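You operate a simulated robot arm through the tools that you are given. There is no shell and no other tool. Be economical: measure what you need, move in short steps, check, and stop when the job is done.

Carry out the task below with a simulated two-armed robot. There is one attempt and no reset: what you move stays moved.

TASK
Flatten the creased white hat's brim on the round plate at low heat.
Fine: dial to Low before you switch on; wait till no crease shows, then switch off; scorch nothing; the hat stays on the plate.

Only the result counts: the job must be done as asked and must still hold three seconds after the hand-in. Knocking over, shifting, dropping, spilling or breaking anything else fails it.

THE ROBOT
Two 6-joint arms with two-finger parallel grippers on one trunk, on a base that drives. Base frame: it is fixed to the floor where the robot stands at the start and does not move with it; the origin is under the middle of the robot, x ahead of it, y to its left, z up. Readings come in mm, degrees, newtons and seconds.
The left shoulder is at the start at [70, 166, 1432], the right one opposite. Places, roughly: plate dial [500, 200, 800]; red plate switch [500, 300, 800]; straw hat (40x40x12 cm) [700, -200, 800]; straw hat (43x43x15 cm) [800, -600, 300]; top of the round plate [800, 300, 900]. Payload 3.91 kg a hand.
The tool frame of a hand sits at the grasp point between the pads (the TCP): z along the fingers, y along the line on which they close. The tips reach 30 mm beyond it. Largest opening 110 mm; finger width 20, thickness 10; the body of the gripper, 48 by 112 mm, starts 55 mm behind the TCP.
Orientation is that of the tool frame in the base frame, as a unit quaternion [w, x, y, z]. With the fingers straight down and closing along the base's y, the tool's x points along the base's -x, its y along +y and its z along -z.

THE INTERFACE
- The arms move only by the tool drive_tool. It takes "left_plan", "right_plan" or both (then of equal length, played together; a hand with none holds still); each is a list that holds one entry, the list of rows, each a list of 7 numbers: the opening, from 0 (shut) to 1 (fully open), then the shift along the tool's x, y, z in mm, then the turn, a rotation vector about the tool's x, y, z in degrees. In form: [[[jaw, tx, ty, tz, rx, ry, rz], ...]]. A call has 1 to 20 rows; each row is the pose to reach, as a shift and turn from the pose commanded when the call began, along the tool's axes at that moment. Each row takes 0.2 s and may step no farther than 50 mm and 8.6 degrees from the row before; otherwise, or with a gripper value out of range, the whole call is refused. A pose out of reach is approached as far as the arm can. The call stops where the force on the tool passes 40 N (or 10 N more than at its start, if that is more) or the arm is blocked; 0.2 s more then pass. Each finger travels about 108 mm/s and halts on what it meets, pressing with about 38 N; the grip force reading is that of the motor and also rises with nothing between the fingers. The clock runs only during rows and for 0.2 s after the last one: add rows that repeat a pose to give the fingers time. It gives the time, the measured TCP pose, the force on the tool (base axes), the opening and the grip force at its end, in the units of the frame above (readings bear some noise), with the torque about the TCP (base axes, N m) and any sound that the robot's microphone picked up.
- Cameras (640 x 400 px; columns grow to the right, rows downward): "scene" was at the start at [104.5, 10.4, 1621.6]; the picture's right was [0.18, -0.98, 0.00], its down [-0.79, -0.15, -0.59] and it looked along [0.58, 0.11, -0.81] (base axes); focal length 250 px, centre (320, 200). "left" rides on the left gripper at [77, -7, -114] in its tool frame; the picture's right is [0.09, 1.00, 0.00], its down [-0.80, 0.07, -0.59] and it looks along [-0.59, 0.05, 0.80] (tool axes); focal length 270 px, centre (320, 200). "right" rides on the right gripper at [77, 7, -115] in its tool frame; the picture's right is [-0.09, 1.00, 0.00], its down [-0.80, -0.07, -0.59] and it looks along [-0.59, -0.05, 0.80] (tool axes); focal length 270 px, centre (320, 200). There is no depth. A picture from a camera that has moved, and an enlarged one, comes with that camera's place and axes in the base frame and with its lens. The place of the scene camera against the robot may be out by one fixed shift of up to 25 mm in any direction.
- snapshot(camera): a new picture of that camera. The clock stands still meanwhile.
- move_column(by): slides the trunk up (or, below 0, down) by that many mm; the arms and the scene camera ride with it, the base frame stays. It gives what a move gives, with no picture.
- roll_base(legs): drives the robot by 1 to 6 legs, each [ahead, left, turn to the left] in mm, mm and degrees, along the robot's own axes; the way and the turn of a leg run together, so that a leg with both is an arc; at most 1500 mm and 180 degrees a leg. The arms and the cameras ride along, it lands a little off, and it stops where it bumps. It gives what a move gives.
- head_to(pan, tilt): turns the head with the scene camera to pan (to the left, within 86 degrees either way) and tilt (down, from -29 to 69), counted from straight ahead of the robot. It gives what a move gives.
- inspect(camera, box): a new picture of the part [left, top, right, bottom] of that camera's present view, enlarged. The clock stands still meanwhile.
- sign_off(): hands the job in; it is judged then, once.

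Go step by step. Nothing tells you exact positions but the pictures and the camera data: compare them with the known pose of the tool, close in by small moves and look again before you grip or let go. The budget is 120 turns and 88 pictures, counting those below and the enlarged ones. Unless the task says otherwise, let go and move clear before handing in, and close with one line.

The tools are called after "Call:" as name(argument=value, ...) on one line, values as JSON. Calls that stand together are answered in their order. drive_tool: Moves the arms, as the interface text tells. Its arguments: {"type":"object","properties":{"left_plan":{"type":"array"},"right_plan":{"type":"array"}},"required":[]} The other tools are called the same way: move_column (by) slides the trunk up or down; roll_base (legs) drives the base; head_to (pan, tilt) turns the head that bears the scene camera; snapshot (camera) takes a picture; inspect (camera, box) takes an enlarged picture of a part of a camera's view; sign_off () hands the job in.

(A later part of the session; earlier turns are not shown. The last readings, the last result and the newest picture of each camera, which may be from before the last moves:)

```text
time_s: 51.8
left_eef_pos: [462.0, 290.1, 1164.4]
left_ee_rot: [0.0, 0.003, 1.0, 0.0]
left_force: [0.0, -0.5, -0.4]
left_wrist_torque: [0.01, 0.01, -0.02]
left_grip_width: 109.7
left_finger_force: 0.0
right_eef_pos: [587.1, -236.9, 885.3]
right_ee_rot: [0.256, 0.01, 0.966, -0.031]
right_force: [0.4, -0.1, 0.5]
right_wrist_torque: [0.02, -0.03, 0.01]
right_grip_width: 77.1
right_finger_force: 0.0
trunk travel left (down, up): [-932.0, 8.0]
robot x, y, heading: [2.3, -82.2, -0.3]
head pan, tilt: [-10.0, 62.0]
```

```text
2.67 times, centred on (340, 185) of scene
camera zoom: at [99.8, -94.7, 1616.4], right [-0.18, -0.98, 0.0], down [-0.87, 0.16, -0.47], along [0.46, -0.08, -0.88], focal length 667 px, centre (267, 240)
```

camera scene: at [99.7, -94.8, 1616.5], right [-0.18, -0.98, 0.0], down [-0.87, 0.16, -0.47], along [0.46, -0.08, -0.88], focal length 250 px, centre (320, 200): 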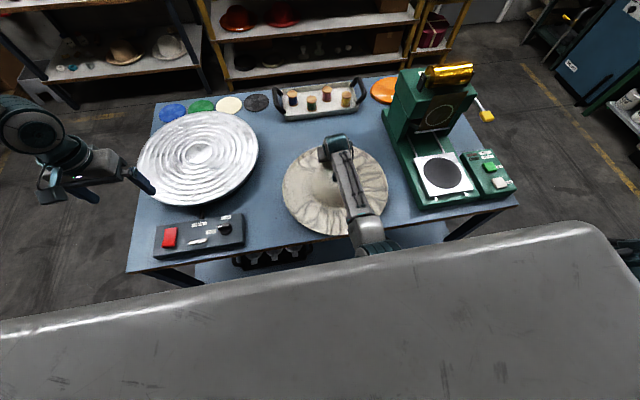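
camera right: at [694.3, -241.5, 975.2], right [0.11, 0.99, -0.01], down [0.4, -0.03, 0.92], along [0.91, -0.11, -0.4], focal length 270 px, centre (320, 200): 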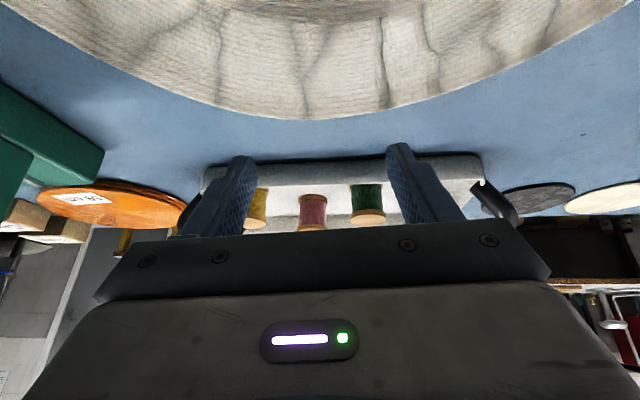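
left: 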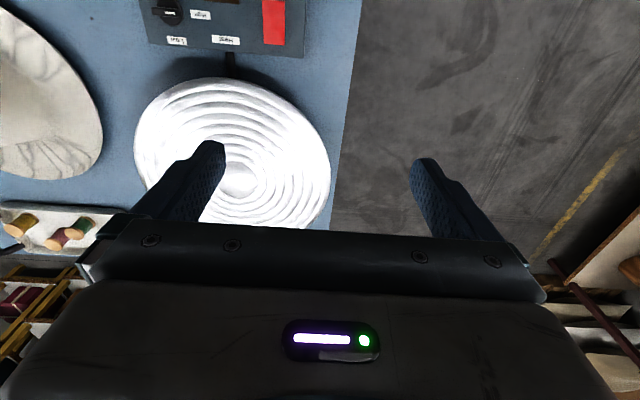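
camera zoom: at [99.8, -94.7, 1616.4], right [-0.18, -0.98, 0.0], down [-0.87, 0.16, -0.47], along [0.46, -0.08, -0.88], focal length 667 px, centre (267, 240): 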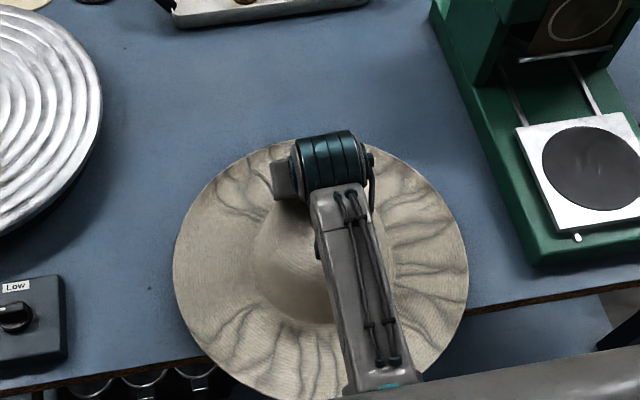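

The brim now overhangs clearly. I lift the hand off behind the crown, back the robot off, and set the hand level with the jaws closing vertically.

Call:
drive_tool(right_plan=[[[0.7, -22, 0, 12, 0, 0, 0], [0.7, -42, 0, -22, 0, 0, 0], [0.7, -62, 0, -57, 0, 0, 0], [0.7, -82, 0, -92, 0, 0, 0], [0.7, -91, 0, -109, 0, 0, 0], [0.7, -91, 0, -109, 0, 0, 0]]])

Call:
roll_base(legs=[[-390, 0, 0]])

Call:
head_to(pan=-10, tilt=45)

Call:
snapshot(camera="scene")

```text
time_s: 53.4
left_eef_pos: [461.6, 289.3, 1165.1]
left_ee_rot: [0.001, 0.003, 1.0, -0.001]
left_force: [0.1, -0.3, 0.1]
left_wrist_torque: [0.02, 0.02, 0.02]
left_grip_width: 110.0
left_finger_force: 0.0
right_eef_pos: [603.6, -258.8, 1010.1]
right_ee_rot: [0.248, 0.01, 0.967, -0.06]
right_force: [0.3, 0.4, 0.2]
right_wrist_torque: [-0.02, 0.02, 0.01]
right_grip_width: 77.1
right_finger_force: 0.1
trunk travel left (down, up): [-932.0, 8.0]
robot x, y, heading: [4.0, -81.8, -0.3]
head pan, tilt: [-10.0, 62.0]
stopped in row 6 (right hand): the arm was blocked; the commanded pose is now the measured one
```

```text
time_s: 55.9
left_eef_pos: [69.4, 292.6, 1164.7]
left_ee_rot: [-0.001, 0.001, 1.0, -0.001]
left_force: [1.1, 0.1, 1.1]
left_wrist_torque: [-0.01, 0.02, -0.01]
left_grip_width: 110.1
left_finger_force: 0.1
right_eef_pos: [212.6, -256.2, 1007.8]
right_ee_rot: [0.247, 0.007, 0.967, -0.057]
right_force: [0.3, 0.7, 0.4]
right_wrist_torque: [0.02, 0.01, -0.02]
right_grip_width: 77.0
right_finger_force: 0.1
trunk travel left (down, up): [-932.0, 8.0]
robot x, y, heading: [-387.0, -78.8, -0.2]
head pan, tilt: [-10.0, 62.0]
```

```text
time_s: 56.7
left_eef_pos: [65.9, 291.6, 1165.9]
left_ee_rot: [0.0, 0.001, 1.0, -0.001]
left_force: [-0.9, 0.8, 0.3]
left_wrist_torque: [-0.02, -0.03, 0.04]
left_grip_width: 110.0
left_finger_force: 0.1
right_eef_pos: [208.8, -256.9, 1011.3]
right_ee_rot: [0.248, 0.008, 0.967, -0.059]
right_force: [-0.3, 0.7, 1.1]
right_wrist_torque: [-0.02, 0.02, -0.02]
right_grip_width: 77.0
right_finger_force: 0.0
trunk travel left (down, up): [-932.0, 8.0]
robot x, y, heading: [-388.3, -77.6, -0.3]
head pan, tilt: [-10.0, 45.0]
```

```text
60 pictures are left
camera scene: at [-278.8, -95.9, 1638.2], right [-0.18, -0.98, 0.0], down [-0.7, 0.12, -0.71], along [0.7, -0.12, -0.71], focal length 250 px, centre (320, 200)
```

scene: 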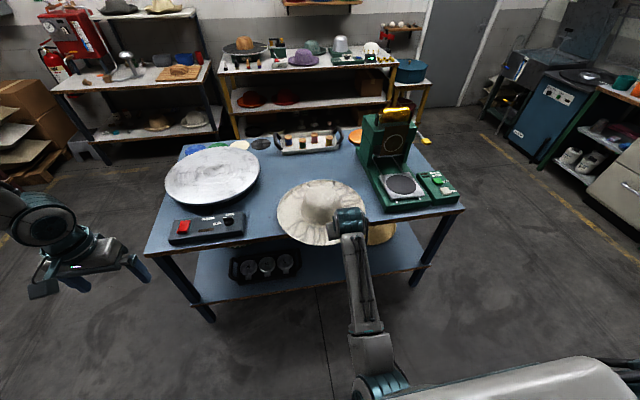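

Call:
roll_base(legs=[[-75, 0, 0]])

Call:
drive_tool(right_plan=[[[1, -15, 0, -7, 3.3, -4.0, -5.9], [1, -30, 0, -14, 6.6, -7.9, -11.7], [1, -45, 0, -22, 9.9, -11.9, -17.6], [1, -60, 0, -29, 13.1, -15.8, -23.5], [1, -75, 0, -36, 16.4, -19.8, -29.3], [1, -90, 0, -43, 19.7, -23.8, -35.2], [1, -104, 0, -51, 23, -27.7, -41.1], [1, -119, 0, -58, 26.3, -31.7, -47], [1, -134, 0, -65, 29.6, -35.7, -52.8], [1, -149, 0, -72, 32.8, -39.6, -58.7], [1, -163, 0, -80, 36.1, -43.6, -64.6], [1, -178, 0, -87, 39.4, -47.5, -70.4], [1, -193, 0, -94, 42.7, -51.5, -76.3], [1, -193, 0, -94, 42.7, -51.5, -76.3]]])

```text
time_s: 57.8
left_eef_pos: [2.2, 293.3, 1162.0]
left_ee_rot: [-0.004, 0.001, 1.0, 0.0]
left_force: [1.3, 0.2, -1.7]
left_wrist_torque: [0.0, 0.08, 0.01]
left_grip_width: 109.9
left_finger_force: 0.0
right_eef_pos: [143.4, -254.6, 1004.8]
right_ee_rot: [0.243, 0.008, 0.968, -0.059]
right_force: [0.3, 0.6, -0.3]
right_wrist_torque: [0.03, 0.0, -0.01]
right_grip_width: 76.8
right_finger_force: 0.1
trunk travel left (down, up): [-932.0, 8.0]
robot x, y, heading: [-468.7, -80.9, -0.3]
head pan, tilt: [-10.0, 45.0]
```

```text
time_s: 60.8
left_eef_pos: [-8.0, 292.2, 1166.0]
left_ee_rot: [0.0, 0.001, 1.0, 0.0]
left_force: [-0.1, -0.9, 1.0]
left_wrist_torque: [0.0, 0.0, -0.02]
left_grip_width: 110.2
left_finger_force: 0.1
right_eef_pos: [260.8, -241.8, 1184.9]
right_ee_rot: [0.501, -0.5, 0.5, -0.499]
right_force: [0.0, -0.3, 0.3]
right_wrist_torque: [0.02, 0.01, -0.02]
right_grip_width: 109.9
right_finger_force: 0.1
trunk travel left (down, up): [-932.0, 8.0]
robot x, y, heading: [-464.2, -77.9, -0.0]
head pan, tilt: [-10.0, 45.0]
```

The hand is exactly level now, at y = -242 in line with the hat. I lower the trunk to just above the brim and look.

Call:
move_column(by=-280)

Call:
snapshot(camera="right")

Call:
snapshot(camera="scene")

```text
time_s: 63.6
left_eef_pos: [-7.3, 292.1, 885.4]
left_ee_rot: [0.0, 0.001, 1.0, -0.001]
left_force: [-0.1, -0.6, -0.3]
left_wrist_torque: [0.02, 0.02, 0.03]
left_grip_width: 110.1
left_finger_force: 0.0
right_eef_pos: [260.9, -242.1, 903.4]
right_ee_rot: [-0.499, 0.501, -0.5, 0.5]
right_force: [-0.3, 0.5, -0.4]
right_wrist_torque: [0.02, -0.01, -0.03]
right_grip_width: 109.7
right_finger_force: 0.2
trunk travel left (down, up): [-652.0, 288.0]
robot x, y, heading: [-462.2, -77.7, -0.3]
head pan, tilt: [-10.0, 45.0]
```

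```text
59 pictures are left
camera right: at [146.9, -319.1, 897.5], right [0.0, 0.09, -1.0], down [-0.59, 0.8, 0.07], along [0.8, 0.59, 0.05], focal length 270 px, centre (320, 200)
```

right: 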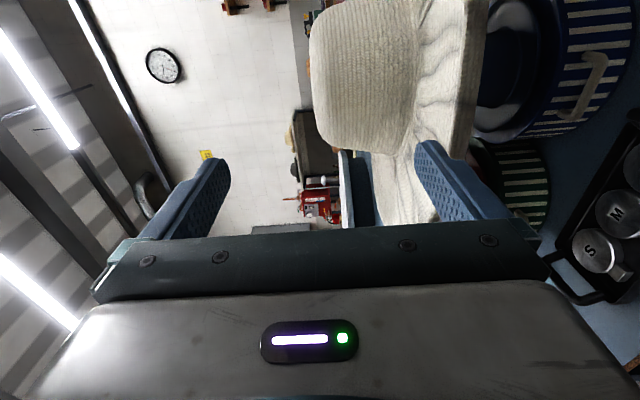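

```text
58 pictures are left
camera scene: at [-352.4, -95.8, 1358.3], right [-0.18, -0.98, 0.0], down [-0.7, 0.12, -0.71], along [0.7, -0.12, -0.71], focal length 250 px, centre (320, 200)
```

scene: 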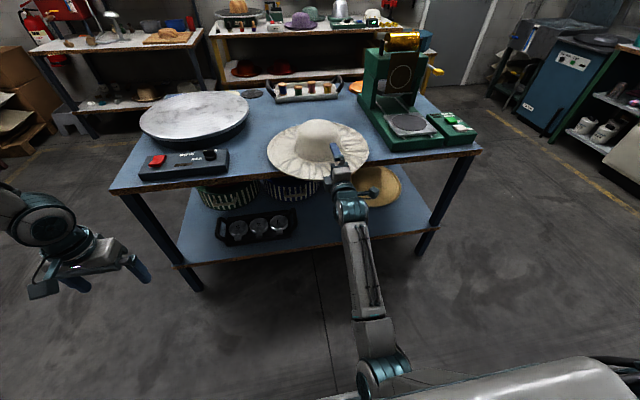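

The near rim is at about x = 308, z = 802–820, with the tips at 291. I lower to z ≈ 811 so the open jaws straddle the brim, then go in 55 mm.

Call:
move_column(by=-90)

Call:
snapshot(camera="right")

```text
time_s: 64.8
left_eef_pos: [-6.7, 293.3, 796.4]
left_ee_rot: [0.0, 0.001, 1.0, 0.0]
left_force: [0.0, 0.6, -0.4]
left_wrist_torque: [-0.03, 0.02, 0.0]
left_grip_width: 110.1
left_finger_force: 0.0
right_eef_pos: [260.1, -241.5, 814.2]
right_ee_rot: [0.5, -0.501, 0.501, -0.499]
right_force: [0.5, -0.4, -0.3]
right_wrist_torque: [0.0, -0.03, 0.01]
right_grip_width: 110.0
right_finger_force: 0.1
trunk travel left (down, up): [-562.0, 378.0]
robot x, y, heading: [-467.3, -78.9, -0.3]
head pan, tilt: [-10.0, 45.0]
```

```text
57 pictures are left
camera right: at [146.7, -319.1, 807.6], right [0.0, 0.09, -1.0], down [-0.59, 0.8, 0.07], along [0.8, 0.59, 0.05], focal length 270 px, centre (320, 200)
```

right: 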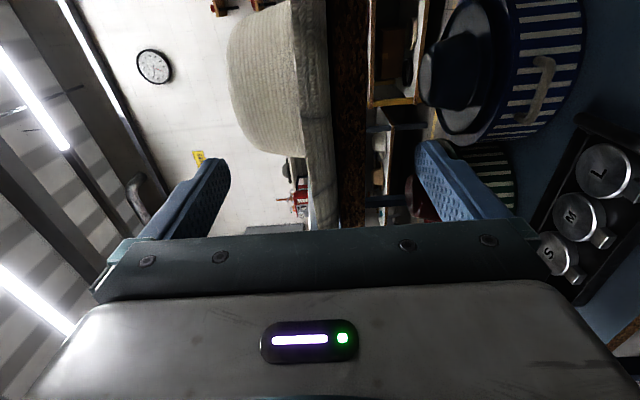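

Call:
drive_tool(right_plan=[[[1, 0, 0, 17, 0, 0, 0], [1, 0, 0, 34, 0, 0, 0], [1, 0, 0, 50, 0, 0, 0], [1, 0, 0, 66, 0, 0, 0], [1, 0, 0, 66, 0, 0, 0]]])

Call:
snapshot(camera="right")

Call:
inspect(camera="scene", box=[230, 90, 430, 215])

```text
time_s: 66.0
left_eef_pos: [-7.2, 292.7, 796.0]
left_ee_rot: [-0.001, 0.001, 1.0, 0.0]
left_force: [-0.3, -0.2, -0.2]
left_wrist_torque: [0.0, -0.04, -0.02]
left_grip_width: 110.3
left_finger_force: 0.0
right_eef_pos: [326.4, -241.4, 813.8]
right_ee_rot: [-0.499, 0.5, -0.5, 0.5]
right_force: [0.3, -0.3, 0.5]
right_wrist_torque: [0.03, 0.01, -0.01]
right_grip_width: 110.4
right_finger_force: 0.0
trunk travel left (down, up): [-562.0, 378.0]
robot x, y, heading: [-466.4, -79.2, -0.4]
head pan, tilt: [-10.0, 45.0]
```

```text
56 pictures are left
camera right: at [213.0, -319.1, 806.6], right [0.0, 0.09, -1.0], down [-0.59, 0.8, 0.07], along [0.8, 0.59, 0.05], focal length 270 px, centre (320, 200)
```

right: 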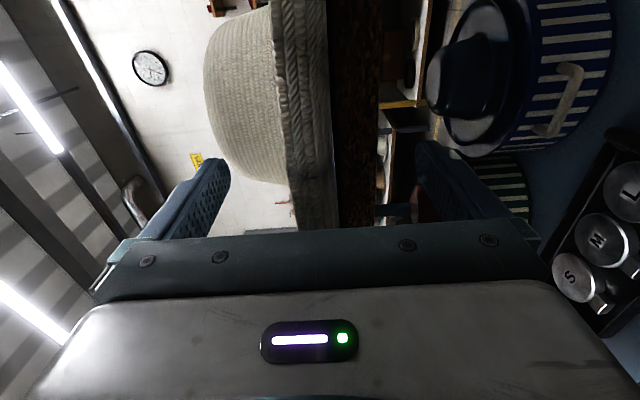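

```text
3.20 times, centred on (330, 152) of scene
camera zoom: at [-352.6, -95.8, 1268.3], right [-0.18, -0.98, 0.0], down [-0.7, 0.12, -0.71], along [0.7, -0.12, -0.71], focal length 800 px, centre (288, 352)
```

zoom: 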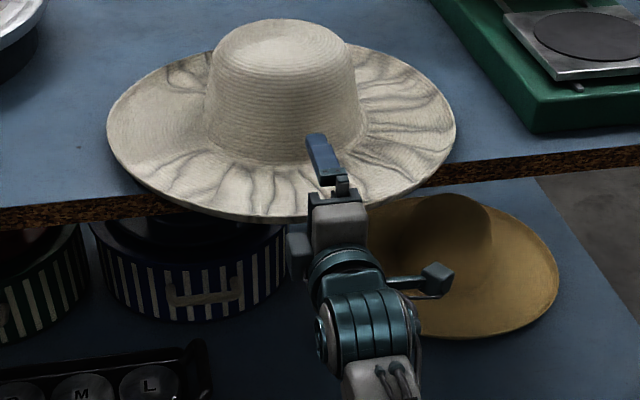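

The jaws straddle the brim well; the hat centre is about 28 mm further left, so I shift to be in line and close.

Call:
drive_tool(right_plan=[[[1, -14, 0, 0, 0, 0, 0], [1, -28, 0, 0, 0, 0, 0], [0.5, -28, 0, 2, 0, 0, 0], [0.3, -28, 0, 2, 0, 0, 0], [0.1, -28, 0, 2, 0, 0, 0], [0, -28, 0, 2, 0, 0, 0], [0, -28, 0, 2, 0, 0, 0], [0, -28, 0, 2, 0, 0, 0]]])

Call:
snapshot(camera="right")

Call:
inspect(camera="scene", box=[230, 90, 430, 215])

```text
time_s: 67.8
left_eef_pos: [-7.9, 292.9, 795.6]
left_ee_rot: [0.0, 0.001, 1.0, 0.0]
left_force: [0.6, 0.1, -0.7]
left_wrist_torque: [0.01, 0.01, 0.01]
left_grip_width: 110.2
left_finger_force: 0.1
right_eef_pos: [328.2, -215.2, 813.7]
right_ee_rot: [-0.5, 0.5, -0.5, 0.5]
right_force: [1.4, -0.5, 2.5]
right_wrist_torque: [-0.09, -0.09, 0.02]
right_grip_width: 28.4
right_finger_force: 38.5
trunk travel left (down, up): [-562.0, 378.0]
robot x, y, heading: [-465.0, -80.1, 0.1]
head pan, tilt: [-10.0, 45.0]
```

```text
54 pictures are left
camera right: at [215.1, -291.5, 807.0], right [0.0, 0.09, -1.0], down [-0.6, 0.8, 0.07], along [0.8, 0.59, 0.05], focal length 270 px, centre (320, 200)
```

right: 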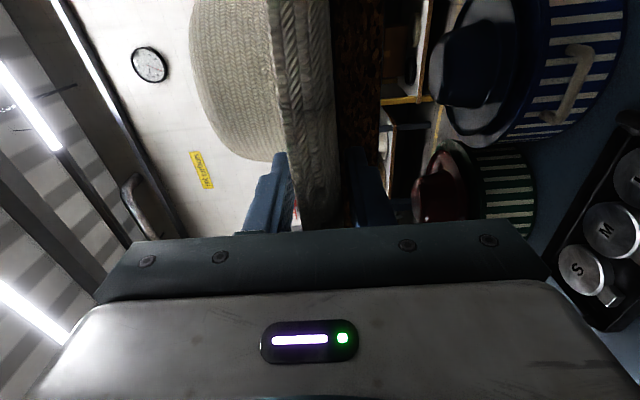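

```text
3.20 times, centred on (330, 152) of scene
camera zoom: at [-352.5, -95.7, 1268.3], right [-0.18, -0.98, 0.0], down [-0.7, 0.12, -0.71], along [0.7, -0.12, -0.71], focal length 800 px, centre (288, 352)
```

zoom: 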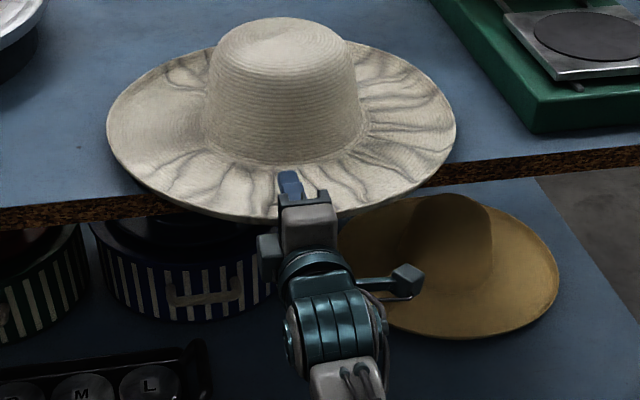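

The brim is gripped (28 mm, 38 N). I test by lifting with the trunk.

Call:
move_column(by=40)

Call:
snapshot(camera="scene")

```text
time_s: 68.7
left_eef_pos: [-7.5, 293.5, 834.2]
left_ee_rot: [0.0, 0.001, 1.0, 0.0]
left_force: [0.6, 0.1, 0.1]
left_wrist_torque: [-0.01, -0.01, 0.0]
left_grip_width: 110.1
left_finger_force: 0.1
right_eef_pos: [328.8, -212.9, 852.4]
right_ee_rot: [-0.499, 0.501, -0.5, 0.5]
right_force: [-0.3, -0.8, -0.5]
right_wrist_torque: [0.02, 0.18, -0.01]
right_grip_width: 28.4
right_finger_force: 38.3
trunk travel left (down, up): [-602.0, 338.0]
robot x, y, heading: [-465.0, -74.0, -0.5]
head pan, tilt: [-10.0, 45.0]
```

```text
52 pictures are left
camera scene: at [-351.4, -95.6, 1308.1], right [-0.18, -0.98, 0.0], down [-0.7, 0.12, -0.71], along [0.7, -0.12, -0.71], focal length 250 px, centre (320, 200)
```

scene: 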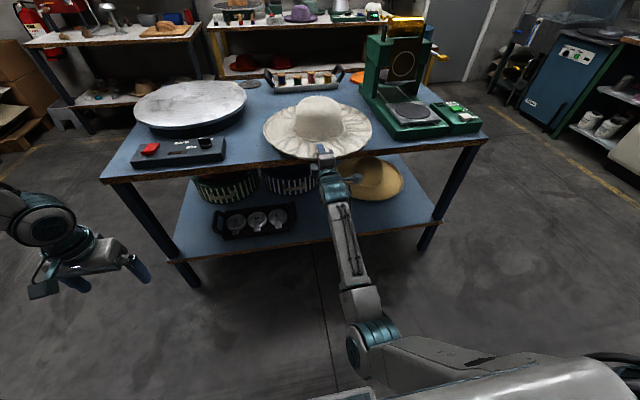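

The hat hangs securely. I raise it and drive toward the plate; then I'll yaw the hand about 38° left to stay clear of the control box while placing.

Call:
move_column(by=130)

Call:
roll_base(legs=[[0, 234, 0], [200, 0, 0]])

Call:
head_to(pan=10, tilt=50)

Call:
snapshot(camera="scene")

```text
time_s: 70.2
left_eef_pos: [-6.1, 292.5, 966.3]
left_ee_rot: [0.0, 0.0, 1.0, -0.001]
left_force: [-0.7, 0.7, 0.1]
left_wrist_torque: [0.02, 0.0, 0.02]
left_grip_width: 110.1
left_finger_force: 0.0
right_eef_pos: [327.7, -214.1, 982.7]
right_ee_rot: [0.5, -0.5, 0.5, -0.499]
right_force: [0.0, 0.8, -1.1]
right_wrist_torque: [0.02, 0.17, 0.01]
right_grip_width: 28.3
right_finger_force: 37.9
trunk travel left (down, up): [-732.0, 208.0]
robot x, y, heading: [-461.8, -75.7, -0.4]
head pan, tilt: [-10.0, 45.0]
```

```text
time_s: 73.2
left_eef_pos: [196.0, 519.8, 966.5]
left_ee_rot: [0.001, 0.003, 1.0, 0.0]
left_force: [0.7, -0.7, -0.3]
left_wrist_torque: [-0.02, -0.02, 0.03]
left_grip_width: 110.1
left_finger_force: 0.1
right_eef_pos: [531.4, 9.3, 985.1]
right_ee_rot: [-0.5, 0.499, -0.501, 0.501]
right_force: [0.2, -0.1, -1.4]
right_wrist_torque: [0.04, 0.21, 0.02]
right_grip_width: 28.2
right_finger_force: 37.6
trunk travel left (down, up): [-732.0, 208.0]
robot x, y, heading: [-261.0, 150.3, -0.3]
head pan, tilt: [-10.0, 45.0]
```

```text
time_s: 74.0
left_eef_pos: [197.1, 518.3, 965.6]
left_ee_rot: [0.0, 0.003, 1.0, 0.0]
left_force: [-0.2, -0.2, 0.1]
left_wrist_torque: [0.02, 0.01, 0.0]
left_grip_width: 110.2
left_finger_force: 0.0
right_eef_pos: [532.6, 9.6, 981.1]
right_ee_rot: [0.498, -0.499, 0.502, -0.5]
right_force: [0.3, -0.1, -0.9]
right_wrist_torque: [0.01, 0.17, 0.01]
right_grip_width: 28.4
right_finger_force: 37.9
trunk travel left (down, up): [-732.0, 208.0]
robot x, y, heading: [-261.2, 147.6, -0.2]
head pan, tilt: [10.0, 50.0]
```

```text
51 pictures are left
camera scene: at [-151.3, 159.5, 1431.2], right [0.17, -0.99, 0.0], down [-0.76, -0.13, -0.64], along [0.63, 0.11, -0.77], focal length 250 px, centre (320, 200)
```

scene: 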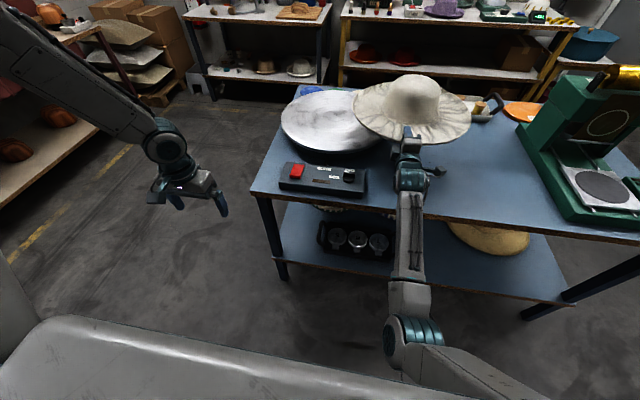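

Call:
drive_tool(right_plan=[[[0, -25, 0, 10, 0, -7.6, 0], [0, -50, 0, 16, 0, -15.2, 0], [0, -75, 0, 18, 0, -22.8, 0], [0, -100, 0, 12, 0, -30.4, 0], [0, -123, 0, 5, 0, -38, 0], [0, -123, 0, 5, 0, -38, 0]]])

Call:
roll_base(legs=[[100, 0, 0]])

Call:
snapshot(camera="scene")

Call:
snapshot(camera="right")

```text
time_s: 75.4
left_eef_pos: [198.7, 519.1, 965.5]
left_ee_rot: [0.0, 0.003, 1.0, 0.0]
left_force: [-0.2, 0.2, 0.9]
left_wrist_torque: [0.0, 0.01, -0.01]
left_grip_width: 110.0
left_finger_force: 0.0
right_eef_pos: [537.4, 134.0, 983.1]
right_ee_rot: [-0.635, 0.635, -0.312, 0.309]
right_force: [-1.0, 0.2, -0.4]
right_wrist_torque: [-0.11, 0.16, -0.01]
right_grip_width: 28.4
right_finger_force: 38.5
trunk travel left (down, up): [-732.0, 208.0]
robot x, y, heading: [-260.7, 150.9, -0.6]
head pan, tilt: [10.0, 50.0]
```

```text
time_s: 76.6
left_eef_pos: [297.8, 517.5, 966.7]
left_ee_rot: [0.0, 0.003, 1.0, 0.0]
left_force: [-0.6, 0.5, -0.1]
left_wrist_torque: [-0.01, 0.0, -0.01]
left_grip_width: 109.7
left_finger_force: 0.1
right_eef_pos: [637.7, 132.8, 983.6]
right_ee_rot: [-0.635, 0.635, -0.312, 0.311]
right_force: [-0.2, -0.4, -0.8]
right_wrist_torque: [-0.06, 0.13, 0.02]
right_grip_width: 28.5
right_finger_force: 38.0
trunk travel left (down, up): [-732.0, 208.0]
robot x, y, heading: [-159.1, 149.4, -0.6]
head pan, tilt: [10.0, 50.0]
```

```text
50 pictures are left
camera scene: at [-52.9, 158.7, 1431.5], right [0.17, -0.99, 0.0], down [-0.75, -0.13, -0.64], along [0.63, 0.11, -0.77], focal length 250 px, centre (320, 200)
```

scene: 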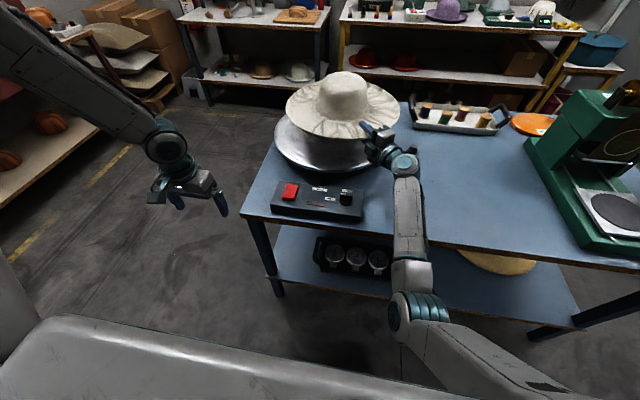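

```text
49 pictures are left
camera right: at [595.4, 2.6, 977.3], right [-0.06, 0.07, -1.0], down [-0.96, 0.27, 0.07], along [0.27, 0.96, 0.05], focal length 270 px, centre (320, 200)
```

right: 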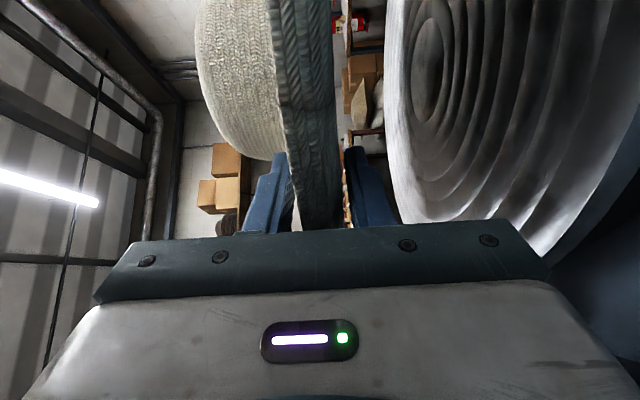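

Call:
inspect(camera="scene", box=[240, 60, 440, 185])

Call:
snapshot(camera="left")

```text
3.20 times, centred on (340, 122) of scene
camera zoom: at [-52.9, 158.7, 1431.5], right [0.17, -0.99, 0.0], down [-0.75, -0.13, -0.64], along [0.63, 0.11, -0.77], focal length 800 px, centre (256, 448)
```

zoom: 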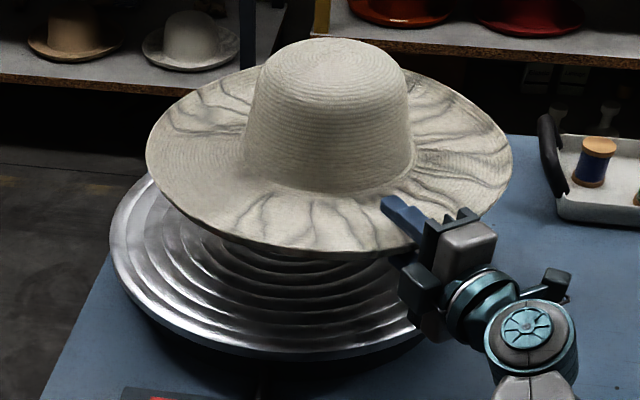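

```text
47 pictures are left
camera left: at [221.1, 511.1, 1081.1], right [-0.08, 1.0, 0.0], down [0.8, 0.07, 0.6], along [0.59, 0.05, -0.8], focal length 270 px, centre (320, 200)
```

left: 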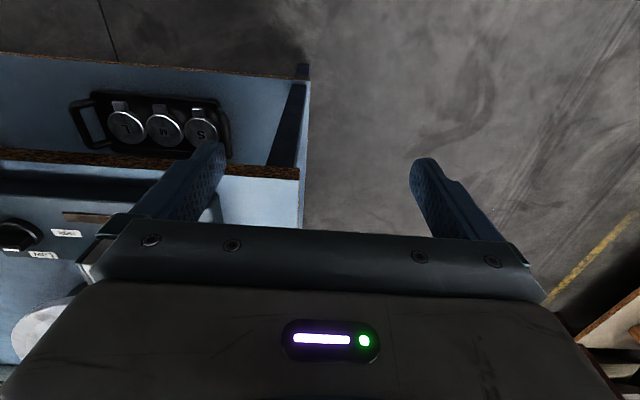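

The hat hangs above the plate, roughly centred. I fine-shift (about +3, +17 mm) and lower to just above the plate, then look again.

Call:
drive_tool(right_plan=[[[0, -6, 0, 6, 0, 0, 0], [0, -11.5, 15, 13, 0, 0, 0], [0, -11.5, 35, 13, 0, 0, 0], [0, -11.5, 55, 13, 0, 0, 0], [0, -11.5, 70, 13, 0, 0, 0], [0, -11.5, 70, 13, 0, 0, 0]]])

Call:
inspect(camera="scene", box=[240, 70, 440, 195])

Call:
snapshot(camera="right")

```text
time_s: 78.0
left_eef_pos: [298.8, 519.4, 965.6]
left_ee_rot: [0.0, 0.003, 1.0, 0.0]
left_force: [-0.1, -0.7, -0.8]
left_wrist_torque: [-0.02, 0.02, -0.02]
left_grip_width: 110.0
left_finger_force: 0.1
right_eef_pos: [643.4, 150.3, 912.8]
right_ee_rot: [-0.635, 0.635, -0.311, 0.31]
right_force: [-0.3, -1.0, -0.3]
right_wrist_torque: [-0.05, 0.15, 0.0]
right_grip_width: 28.4
right_finger_force: 37.9
trunk travel left (down, up): [-732.0, 208.0]
robot x, y, heading: [-161.1, 147.9, -0.0]
head pan, tilt: [10.0, 50.0]
```

```text
3.20 times, centred on (340, 132) of scene
camera zoom: at [-51.3, 158.9, 1431.3], right [0.17, -0.99, 0.0], down [-0.76, -0.13, -0.64], along [0.63, 0.11, -0.77], focal length 800 px, centre (256, 416)
```

zoom: 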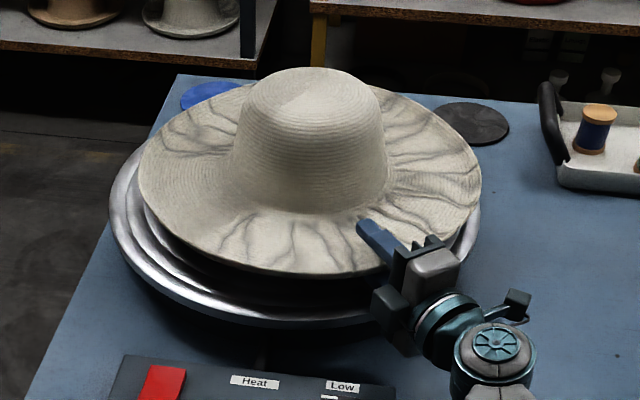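

```text
45 pictures are left
camera right: at [600.6, 20.3, 907.1], right [-0.06, 0.07, -1.0], down [-0.96, 0.27, 0.07], along [0.27, 0.96, 0.05], focal length 270 px, centre (320, 200)
```

right: 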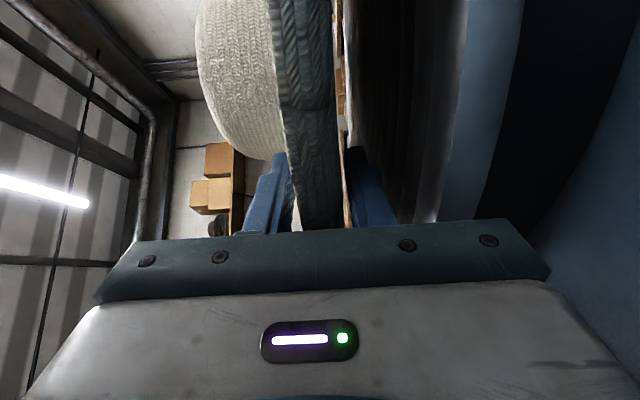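

Call:
drive_tool(right_plan=[[[0, 0, 5, 0, 0, 0, 0], [0, 0, 10, 0, 0, 0, 0], [0, 0, 10, 0, 0, 0, 0]]])

Call:
inspect(camera="right", box=[230, 100, 470, 250])

```text
time_s: 78.8
left_eef_pos: [299.3, 518.0, 964.9]
left_ee_rot: [0.0, 0.003, 1.0, 0.0]
left_force: [-0.2, -0.6, 0.4]
left_wrist_torque: [-0.02, 0.0, -0.02]
left_grip_width: 109.9
left_finger_force: 0.1
right_eef_pos: [641.2, 148.6, 905.1]
right_ee_rot: [-0.632, 0.637, -0.315, 0.308]
right_force: [0.0, -0.1, -0.8]
right_wrist_torque: [-0.08, 0.15, 0.01]
right_grip_width: 28.5
right_finger_force: 38.2
trunk travel left (down, up): [-732.0, 208.0]
robot x, y, heading: [-160.1, 149.0, -0.2]
head pan, tilt: [10.0, 50.0]
```

```text
2.67 times, centred on (350, 175) of right
camera zoom: at [599.0, 19.3, 899.1], right [-0.06, 0.07, -1.0], down [-0.96, 0.27, 0.08], along [0.27, 0.96, 0.05], focal length 721 px, centre (240, 267)
```

zoom: 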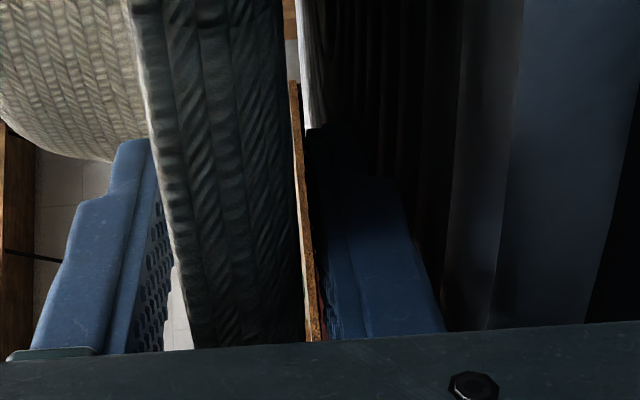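

Call:
drive_tool(right_plan=[[[0, 0, 4, 0, 0, 0, 0], [0, 0, 8, 0, 0, 0, 0], [0, 0, 8, 0, 0, 0, 0]]])

Call:
inspect(camera="scene", box=[240, 80, 440, 205])

```text
time_s: 79.6
left_eef_pos: [297.5, 519.2, 965.3]
left_ee_rot: [0.0, 0.003, 1.0, 0.0]
left_force: [0.4, 0.1, 0.1]
left_wrist_torque: [0.0, -0.01, -0.02]
left_grip_width: 109.8
left_finger_force: 0.1
right_eef_pos: [637.5, 147.9, 901.1]
right_ee_rot: [-0.634, 0.636, -0.314, 0.308]
right_force: [-0.1, 0.2, -0.9]
right_wrist_torque: [-0.09, 0.16, 0.02]
right_grip_width: 28.5
right_finger_force: 38.2
right hand out of reach, approached as far as the arm can: row 1, 2, 3
trunk travel left (down, up): [-732.0, 208.0]
robot x, y, heading: [-160.6, 148.6, -0.2]
head pan, tilt: [10.0, 50.0]
```

```text
3.20 times, centred on (340, 142) of scene
camera zoom: at [-51.3, 158.9, 1431.3], right [0.17, -0.99, 0.0], down [-0.76, -0.13, -0.64], along [0.63, 0.11, -0.77], focal length 800 px, centre (256, 384)
```

zoom: 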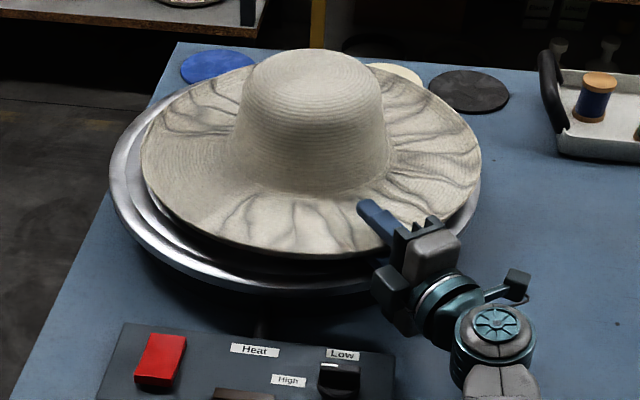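

The arm is at full stretch, so I use base and trunk for the rest: shift 12 mm left, then lower the trunk gently.

Call:
roll_base(legs=[[3, 13, 0]])

Call:
move_column(by=-6)

Call:
inspect(camera="right", box=[230, 0, 550, 250])

```text
time_s: 80.3
left_eef_pos: [301.3, 528.7, 966.9]
left_ee_rot: [0.002, 0.003, 1.0, 0.001]
left_force: [-0.7, 0.1, 0.0]
left_wrist_torque: [0.02, 0.0, -0.02]
left_grip_width: 110.2
left_finger_force: 0.1
right_eef_pos: [640.1, 158.7, 904.0]
right_ee_rot: [-0.634, 0.635, -0.315, 0.308]
right_force: [-0.3, -0.5, -0.7]
right_wrist_torque: [-0.11, 0.13, 0.04]
right_grip_width: 28.6
right_finger_force: 36.8
trunk travel left (down, up): [-732.0, 208.0]
robot x, y, heading: [-155.8, 162.5, -0.4]
head pan, tilt: [10.0, 50.0]
```

```text
time_s: 80.9
left_eef_pos: [301.0, 532.2, 960.2]
left_ee_rot: [0.001, 0.003, 1.0, 0.0]
left_force: [-0.3, 0.2, -0.3]
left_wrist_torque: [0.0, 0.01, -0.01]
left_grip_width: 110.0
left_finger_force: 0.0
right_eef_pos: [640.3, 162.4, 900.5]
right_ee_rot: [-0.634, 0.636, -0.312, 0.309]
right_force: [5.3, 2.7, 9.7]
right_wrist_torque: [-0.04, -0.02, 0.06]
right_grip_width: 28.3
right_finger_force: 38.0
trunk travel left (down, up): [-726.0, 214.0]
robot x, y, heading: [-155.6, 161.3, -0.5]
head pan, tilt: [10.0, 50.0]
```

```text
1.60 times, centred on (390, 125) of right
camera zoom: at [597.8, 31.3, 893.3], right [-0.06, 0.07, -1.0], down [-0.96, 0.27, 0.08], along [0.27, 0.96, 0.05], focal length 432 px, centre (208, 320)
```

zoom: 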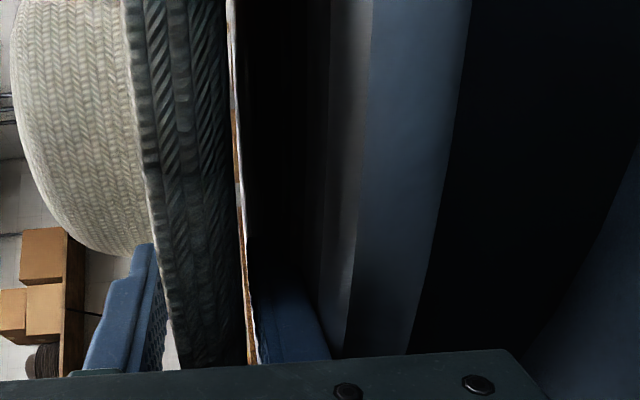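

The lower finger has touched the plate (about 10 N). I open the jaws slightly while raising the hand a little, then draw it straight back.

Call:
drive_tool(right_plan=[[[0.3, 0, -3, 0, 0, 0, 0], [0.4, 0, -7, 0, 0, 0, 0], [0.4, 0, -7, 0, 0, 0, 0]]])

Call:
inspect(camera="right", box=[150, 0, 550, 250])

Call:
inspect(camera="scene", box=[240, 80, 440, 205])

```text
time_s: 81.7
left_eef_pos: [301.0, 531.5, 960.5]
left_ee_rot: [0.001, 0.003, 1.0, -0.001]
left_force: [0.0, -0.4, 0.0]
left_wrist_torque: [0.02, 0.0, -0.02]
left_grip_width: 109.8
left_finger_force: 0.1
right_eef_pos: [638.8, 161.3, 905.0]
right_ee_rot: [-0.634, 0.636, -0.313, 0.309]
right_force: [0.8, 2.7, 9.2]
right_wrist_torque: [0.05, -0.06, -0.01]
right_grip_width: 39.7
right_finger_force: 0.0
trunk travel left (down, up): [-726.0, 214.0]
robot x, y, heading: [-157.0, 162.7, -0.4]
head pan, tilt: [10.0, 50.0]
```

```text
1.60 times, centred on (350, 125) of right
camera zoom: at [597.1, 31.0, 899.2], right [-0.06, 0.07, -1.0], down [-0.96, 0.27, 0.08], along [0.27, 0.96, 0.05], focal length 432 px, centre (272, 320)
```

zoom: 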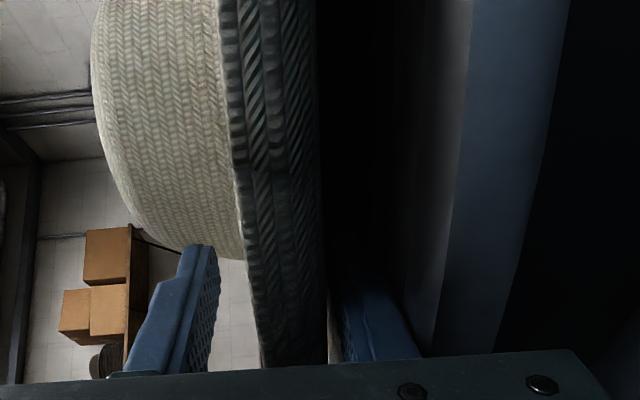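

```text
3.20 times, centred on (340, 142) of scene
camera zoom: at [-50.4, 172.2, 1425.5], right [0.17, -0.99, 0.0], down [-0.75, -0.13, -0.64], along [0.63, 0.11, -0.77], focal length 800 px, centre (256, 384)
```

zoom: 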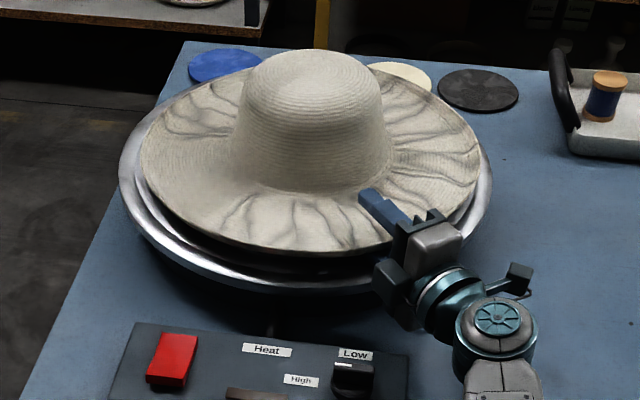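

Call:
drive_tool(right_plan=[[[0.4, 0, -2, -12, 0, 0, 0], [0.4, 0, -2, -25, 0, 0, 0], [0.4, 0, -2, -38, 0, 0, 0], [0.4, 0, -2, -52, 0, 0, 0], [0.4, 0, -2, -66, 0, 0, 0], [0.4, 0, -2, -80, 0, 0, 0], [0.4, 0, -2, -80, 0, 0, 0]]])

Call:
inspect(camera="scene", box=[240, 80, 440, 205])

```text
time_s: 83.3
left_eef_pos: [302.5, 531.5, 960.9]
left_ee_rot: [0.0, 0.002, 1.0, 0.001]
left_force: [0.3, 0.3, 0.5]
left_wrist_torque: [0.02, 0.0, 0.0]
left_grip_width: 110.0
left_finger_force: 0.1
right_eef_pos: [577.4, 111.8, 905.4]
right_ee_rot: [-0.632, 0.637, -0.315, 0.309]
right_force: [0.3, 0.1, 0.3]
right_wrist_torque: [-0.02, -0.03, 0.0]
right_grip_width: 44.3
right_finger_force: 0.1
trunk travel left (down, up): [-726.0, 214.0]
robot x, y, heading: [-158.0, 163.9, -0.5]
head pan, tilt: [10.0, 50.0]
```

```text
3.20 times, centred on (340, 142) of scene
camera zoom: at [-48.3, 171.7, 1425.3], right [0.17, -0.99, 0.0], down [-0.76, -0.13, -0.64], along [0.63, 0.11, -0.77], focal length 800 px, centre (256, 384)
```

zoom: 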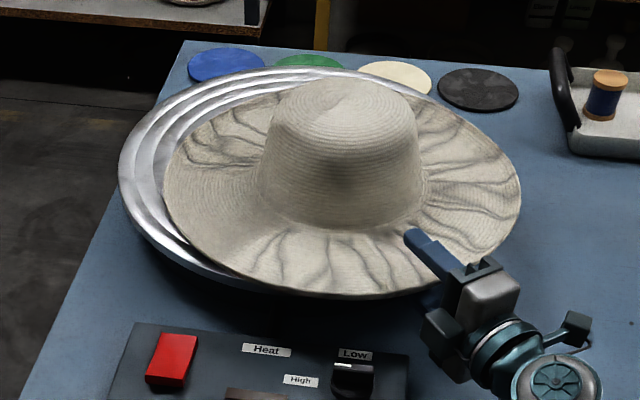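

The lip caught on the lower finger and the hat slid about 45 mm with it. The fingers are now off the plate's edge, so I open wider to drop the lower finger clear of the lip, then withdraw and push the hat back.

Call:
drive_tool(right_plan=[[[0.6, 0, 0, 0, 0, 0, 0], [0.85, 0, 0, 0, 0, 0, 0], [0.85, 0, 0, 0, 0, 0, 0]]])

Call:
snapshot(camera="right")

```text
time_s: 84.1
left_eef_pos: [302.5, 531.9, 959.5]
left_ee_rot: [0.0, 0.004, 1.0, 0.0]
left_force: [0.1, 0.6, 0.4]
left_wrist_torque: [-0.03, -0.02, 0.03]
left_grip_width: 110.0
left_finger_force: 0.0
right_eef_pos: [577.3, 112.2, 907.5]
right_ee_rot: [-0.633, 0.637, -0.314, 0.309]
right_force: [-0.5, 0.0, -0.2]
right_wrist_torque: [-0.03, 0.0, -0.01]
right_grip_width: 93.5
right_finger_force: 0.0
trunk travel left (down, up): [-726.0, 214.0]
robot x, y, heading: [-156.1, 162.3, -0.2]
head pan, tilt: [10.0, 50.0]
```

```text
38 pictures are left
camera right: at [534.7, -18.5, 901.1], right [-0.06, 0.07, -1.0], down [-0.96, 0.27, 0.08], along [0.27, 0.96, 0.05], focal length 270 px, centre (320, 200)
```

right: 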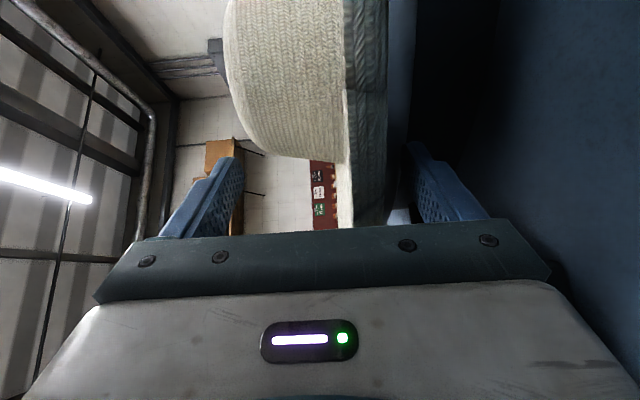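

Call:
drive_tool(right_plan=[[[0.85, 0, 0, -20, 0, 0, 0], [0.85, 0, 0, -40, 0, 0, 0], [0.85, 0, 0, -60, 0, 0, 0], [0.4, 5, 10, -60, 0, 0, 0], [0, 10, 22, -60, 0, 0, 0], [0, 10, 22, -60, 0, 0, 0], [0, 10, 22, -60, 0, 0, 0]]])

Call:
inspect(camera="scene", box=[240, 80, 440, 205])

Call:
snapshot(camera="right")

```text
time_s: 85.7
left_eef_pos: [301.6, 531.3, 958.0]
left_ee_rot: [0.0, 0.004, 1.0, 0.0]
left_force: [0.0, -0.3, 0.2]
left_wrist_torque: [0.03, 0.03, 0.01]
left_grip_width: 110.2
left_finger_force: 0.1
right_eef_pos: [534.6, 66.0, 885.8]
right_ee_rot: [-0.633, 0.637, -0.313, 0.309]
right_force: [0.1, 0.5, -0.3]
right_wrist_torque: [-0.01, 0.01, -0.02]
right_grip_width: 0.0
right_finger_force: 38.1
trunk travel left (down, up): [-726.0, 214.0]
robot x, y, heading: [-156.4, 164.4, -0.2]
head pan, tilt: [10.0, 50.0]
```

```text
3.20 times, centred on (340, 142) of scene
camera zoom: at [-48.4, 171.7, 1425.3], right [0.17, -0.99, 0.0], down [-0.76, -0.13, -0.64], along [0.63, 0.11, -0.77], focal length 800 px, centre (256, 384)
```

zoom: 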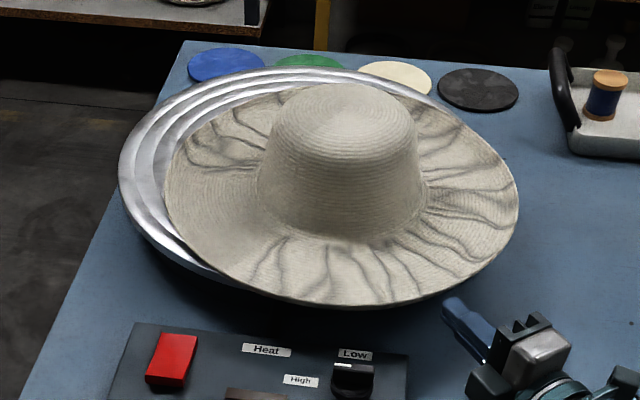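

```text
36 pictures are left
camera right: at [492.9, -64.4, 878.8], right [-0.06, 0.07, -1.0], down [-0.96, 0.27, 0.08], along [0.27, 0.96, 0.05], focal length 270 px, centre (320, 200)
```

right: 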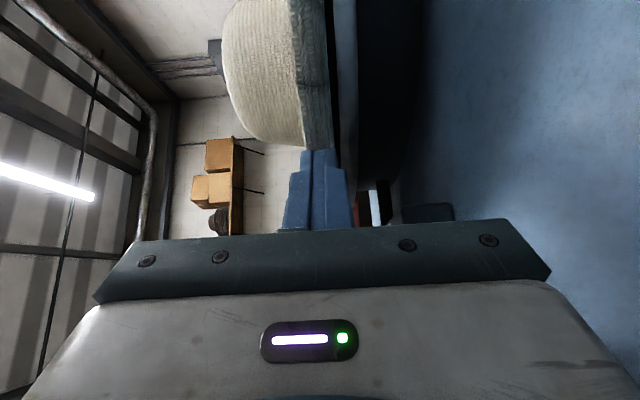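

The hat has settled on the plate but sits about 70 mm toward the hand. The fingers line up with both centres, so I raise 6 mm and push the rim straight back in stages.

Call:
drive_tool(right_plan=[[[0, 0, -6, 0, 0, 0, 0], [0, 0, -6, 12, 0, 0, 0], [0, 0, -6, 22, 0, 0, 0], [0, 0, -6, 30, 0, 0, 0], [0, 0, -6, 38, 0, 0, 0], [0, 0, -6, 46, 0, 0, 0], [0, 0, -6, 54, 0, 0, 0], [0, 0, -6, 60, 0, 0, 0], [0, 0, -6, 60, 0, 0, 0]]])

Call:
inspect(camera="scene", box=[240, 80, 440, 205])

```text
time_s: 87.7
left_eef_pos: [301.1, 531.1, 959.9]
left_ee_rot: [0.0, 0.004, 1.0, 0.0]
left_force: [0.7, -0.1, 1.2]
left_wrist_torque: [-0.02, 0.01, -0.01]
left_grip_width: 110.2
left_finger_force: 0.0
right_eef_pos: [584.1, 105.0, 889.4]
right_ee_rot: [-0.633, 0.636, -0.314, 0.309]
right_force: [0.1, -0.4, 0.4]
right_wrist_torque: [0.02, 0.02, -0.01]
right_grip_width: 0.1
right_finger_force: 38.2
trunk travel left (down, up): [-726.0, 214.0]
robot x, y, heading: [-156.5, 161.3, -0.3]
head pan, tilt: [10.0, 50.0]
```

```text
3.20 times, centred on (340, 142) of scene
camera zoom: at [-48.6, 171.6, 1425.3], right [0.17, -0.99, 0.0], down [-0.76, -0.13, -0.64], along [0.63, 0.11, -0.77], focal length 800 px, centre (256, 384)
```

zoom: 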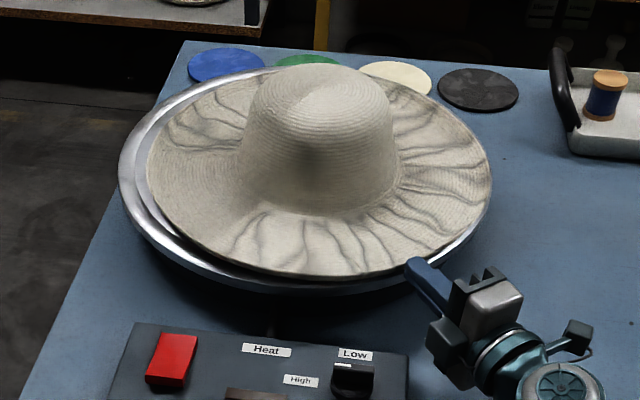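

Call:
drive_tool(right_plan=[[[0, 0, 0, 6, 0, 0, 0], [0, 0, 0, 12, 0, 0, 0], [0, 0, 0, 17, 0, 0, 0], [0, 0, 0, 17, 0, 0, 0]]])

Call:
inspect(camera="scene", box=[240, 80, 440, 205])

```text
time_s: 88.7
left_eef_pos: [301.4, 530.1, 959.7]
left_ee_rot: [0.0, 0.003, 1.0, 0.0]
left_force: [0.0, 0.1, 0.4]
left_wrist_torque: [-0.01, -0.01, 0.02]
left_grip_width: 110.1
left_finger_force: 0.1
right_eef_pos: [595.9, 114.5, 888.5]
right_ee_rot: [-0.633, 0.637, -0.314, 0.309]
right_force: [-0.3, -0.9, -0.5]
right_wrist_torque: [0.0, 0.0, -0.01]
right_grip_width: 0.0
right_finger_force: 37.7
trunk travel left (down, up): [-726.0, 214.0]
robot x, y, heading: [-155.6, 161.5, -0.3]
head pan, tilt: [10.0, 50.0]
```

```text
3.20 times, centred on (340, 142) of scene
camera zoom: at [-48.6, 171.6, 1425.3], right [0.17, -0.99, 0.0], down [-0.76, -0.13, -0.64], along [0.63, 0.11, -0.77], focal length 800 px, centre (256, 384)
```

zoom: 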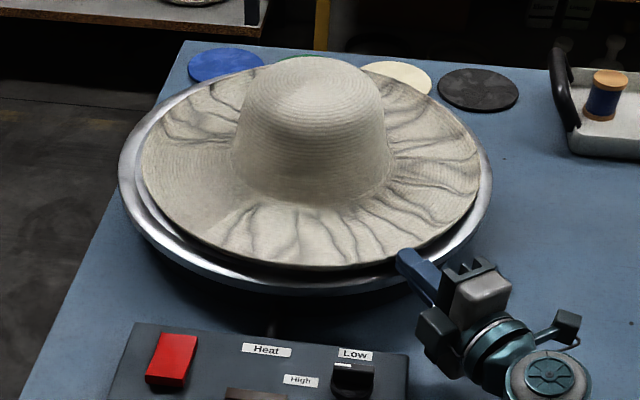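

The hat is centred on the plate with a margin all round. I withdraw and look closely at the dial.

Call:
drive_tool(right_plan=[[[0, 0, 0, -20, 0, 0, 0], [0, 0, 0, -45, 0, 0, 0], [0, 0, -20, -70, 0, 0, 0], [0, 0, -50, -80, 0, 0, 0], [0, 0, -80, -80, 0, 0, 0], [0, 0, -80, -80, 0, 0, 0]]])

Call:
inspect(camera="scene", box=[260, 175, 380, 230])

```text
time_s: 90.1
left_eef_pos: [301.7, 531.1, 959.7]
left_ee_rot: [0.0, 0.005, 1.0, 0.0]
left_force: [0.1, 0.0, 0.2]
left_wrist_torque: [0.01, -0.03, -0.01]
left_grip_width: 110.1
left_finger_force: 0.0
right_eef_pos: [535.4, 65.7, 969.5]
right_ee_rot: [-0.633, 0.637, -0.314, 0.31]
right_force: [0.1, 0.6, 0.3]
right_wrist_torque: [-0.02, 0.01, 0.03]
right_grip_width: 0.0
right_finger_force: 37.7
trunk travel left (down, up): [-726.0, 214.0]
robot x, y, heading: [-157.6, 158.4, -0.4]
head pan, tilt: [10.0, 50.0]
```

```text
5.33 times, centred on (320, 202) of scene
camera zoom: at [-48.6, 171.4, 1425.3], right [0.17, -0.99, 0.0], down [-0.76, -0.13, -0.64], along [0.63, 0.11, -0.77], focal length 1334 px, centre (320, 187)
```

zoom: 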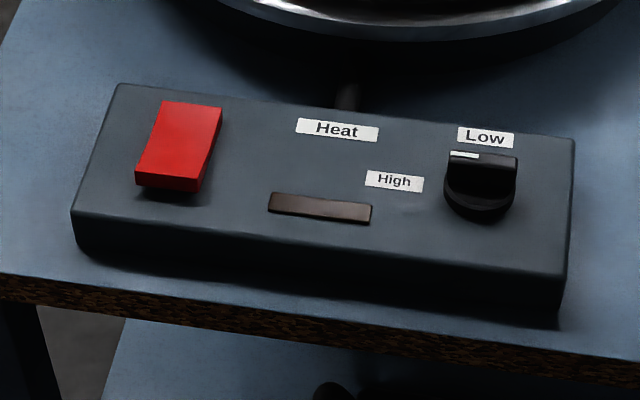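

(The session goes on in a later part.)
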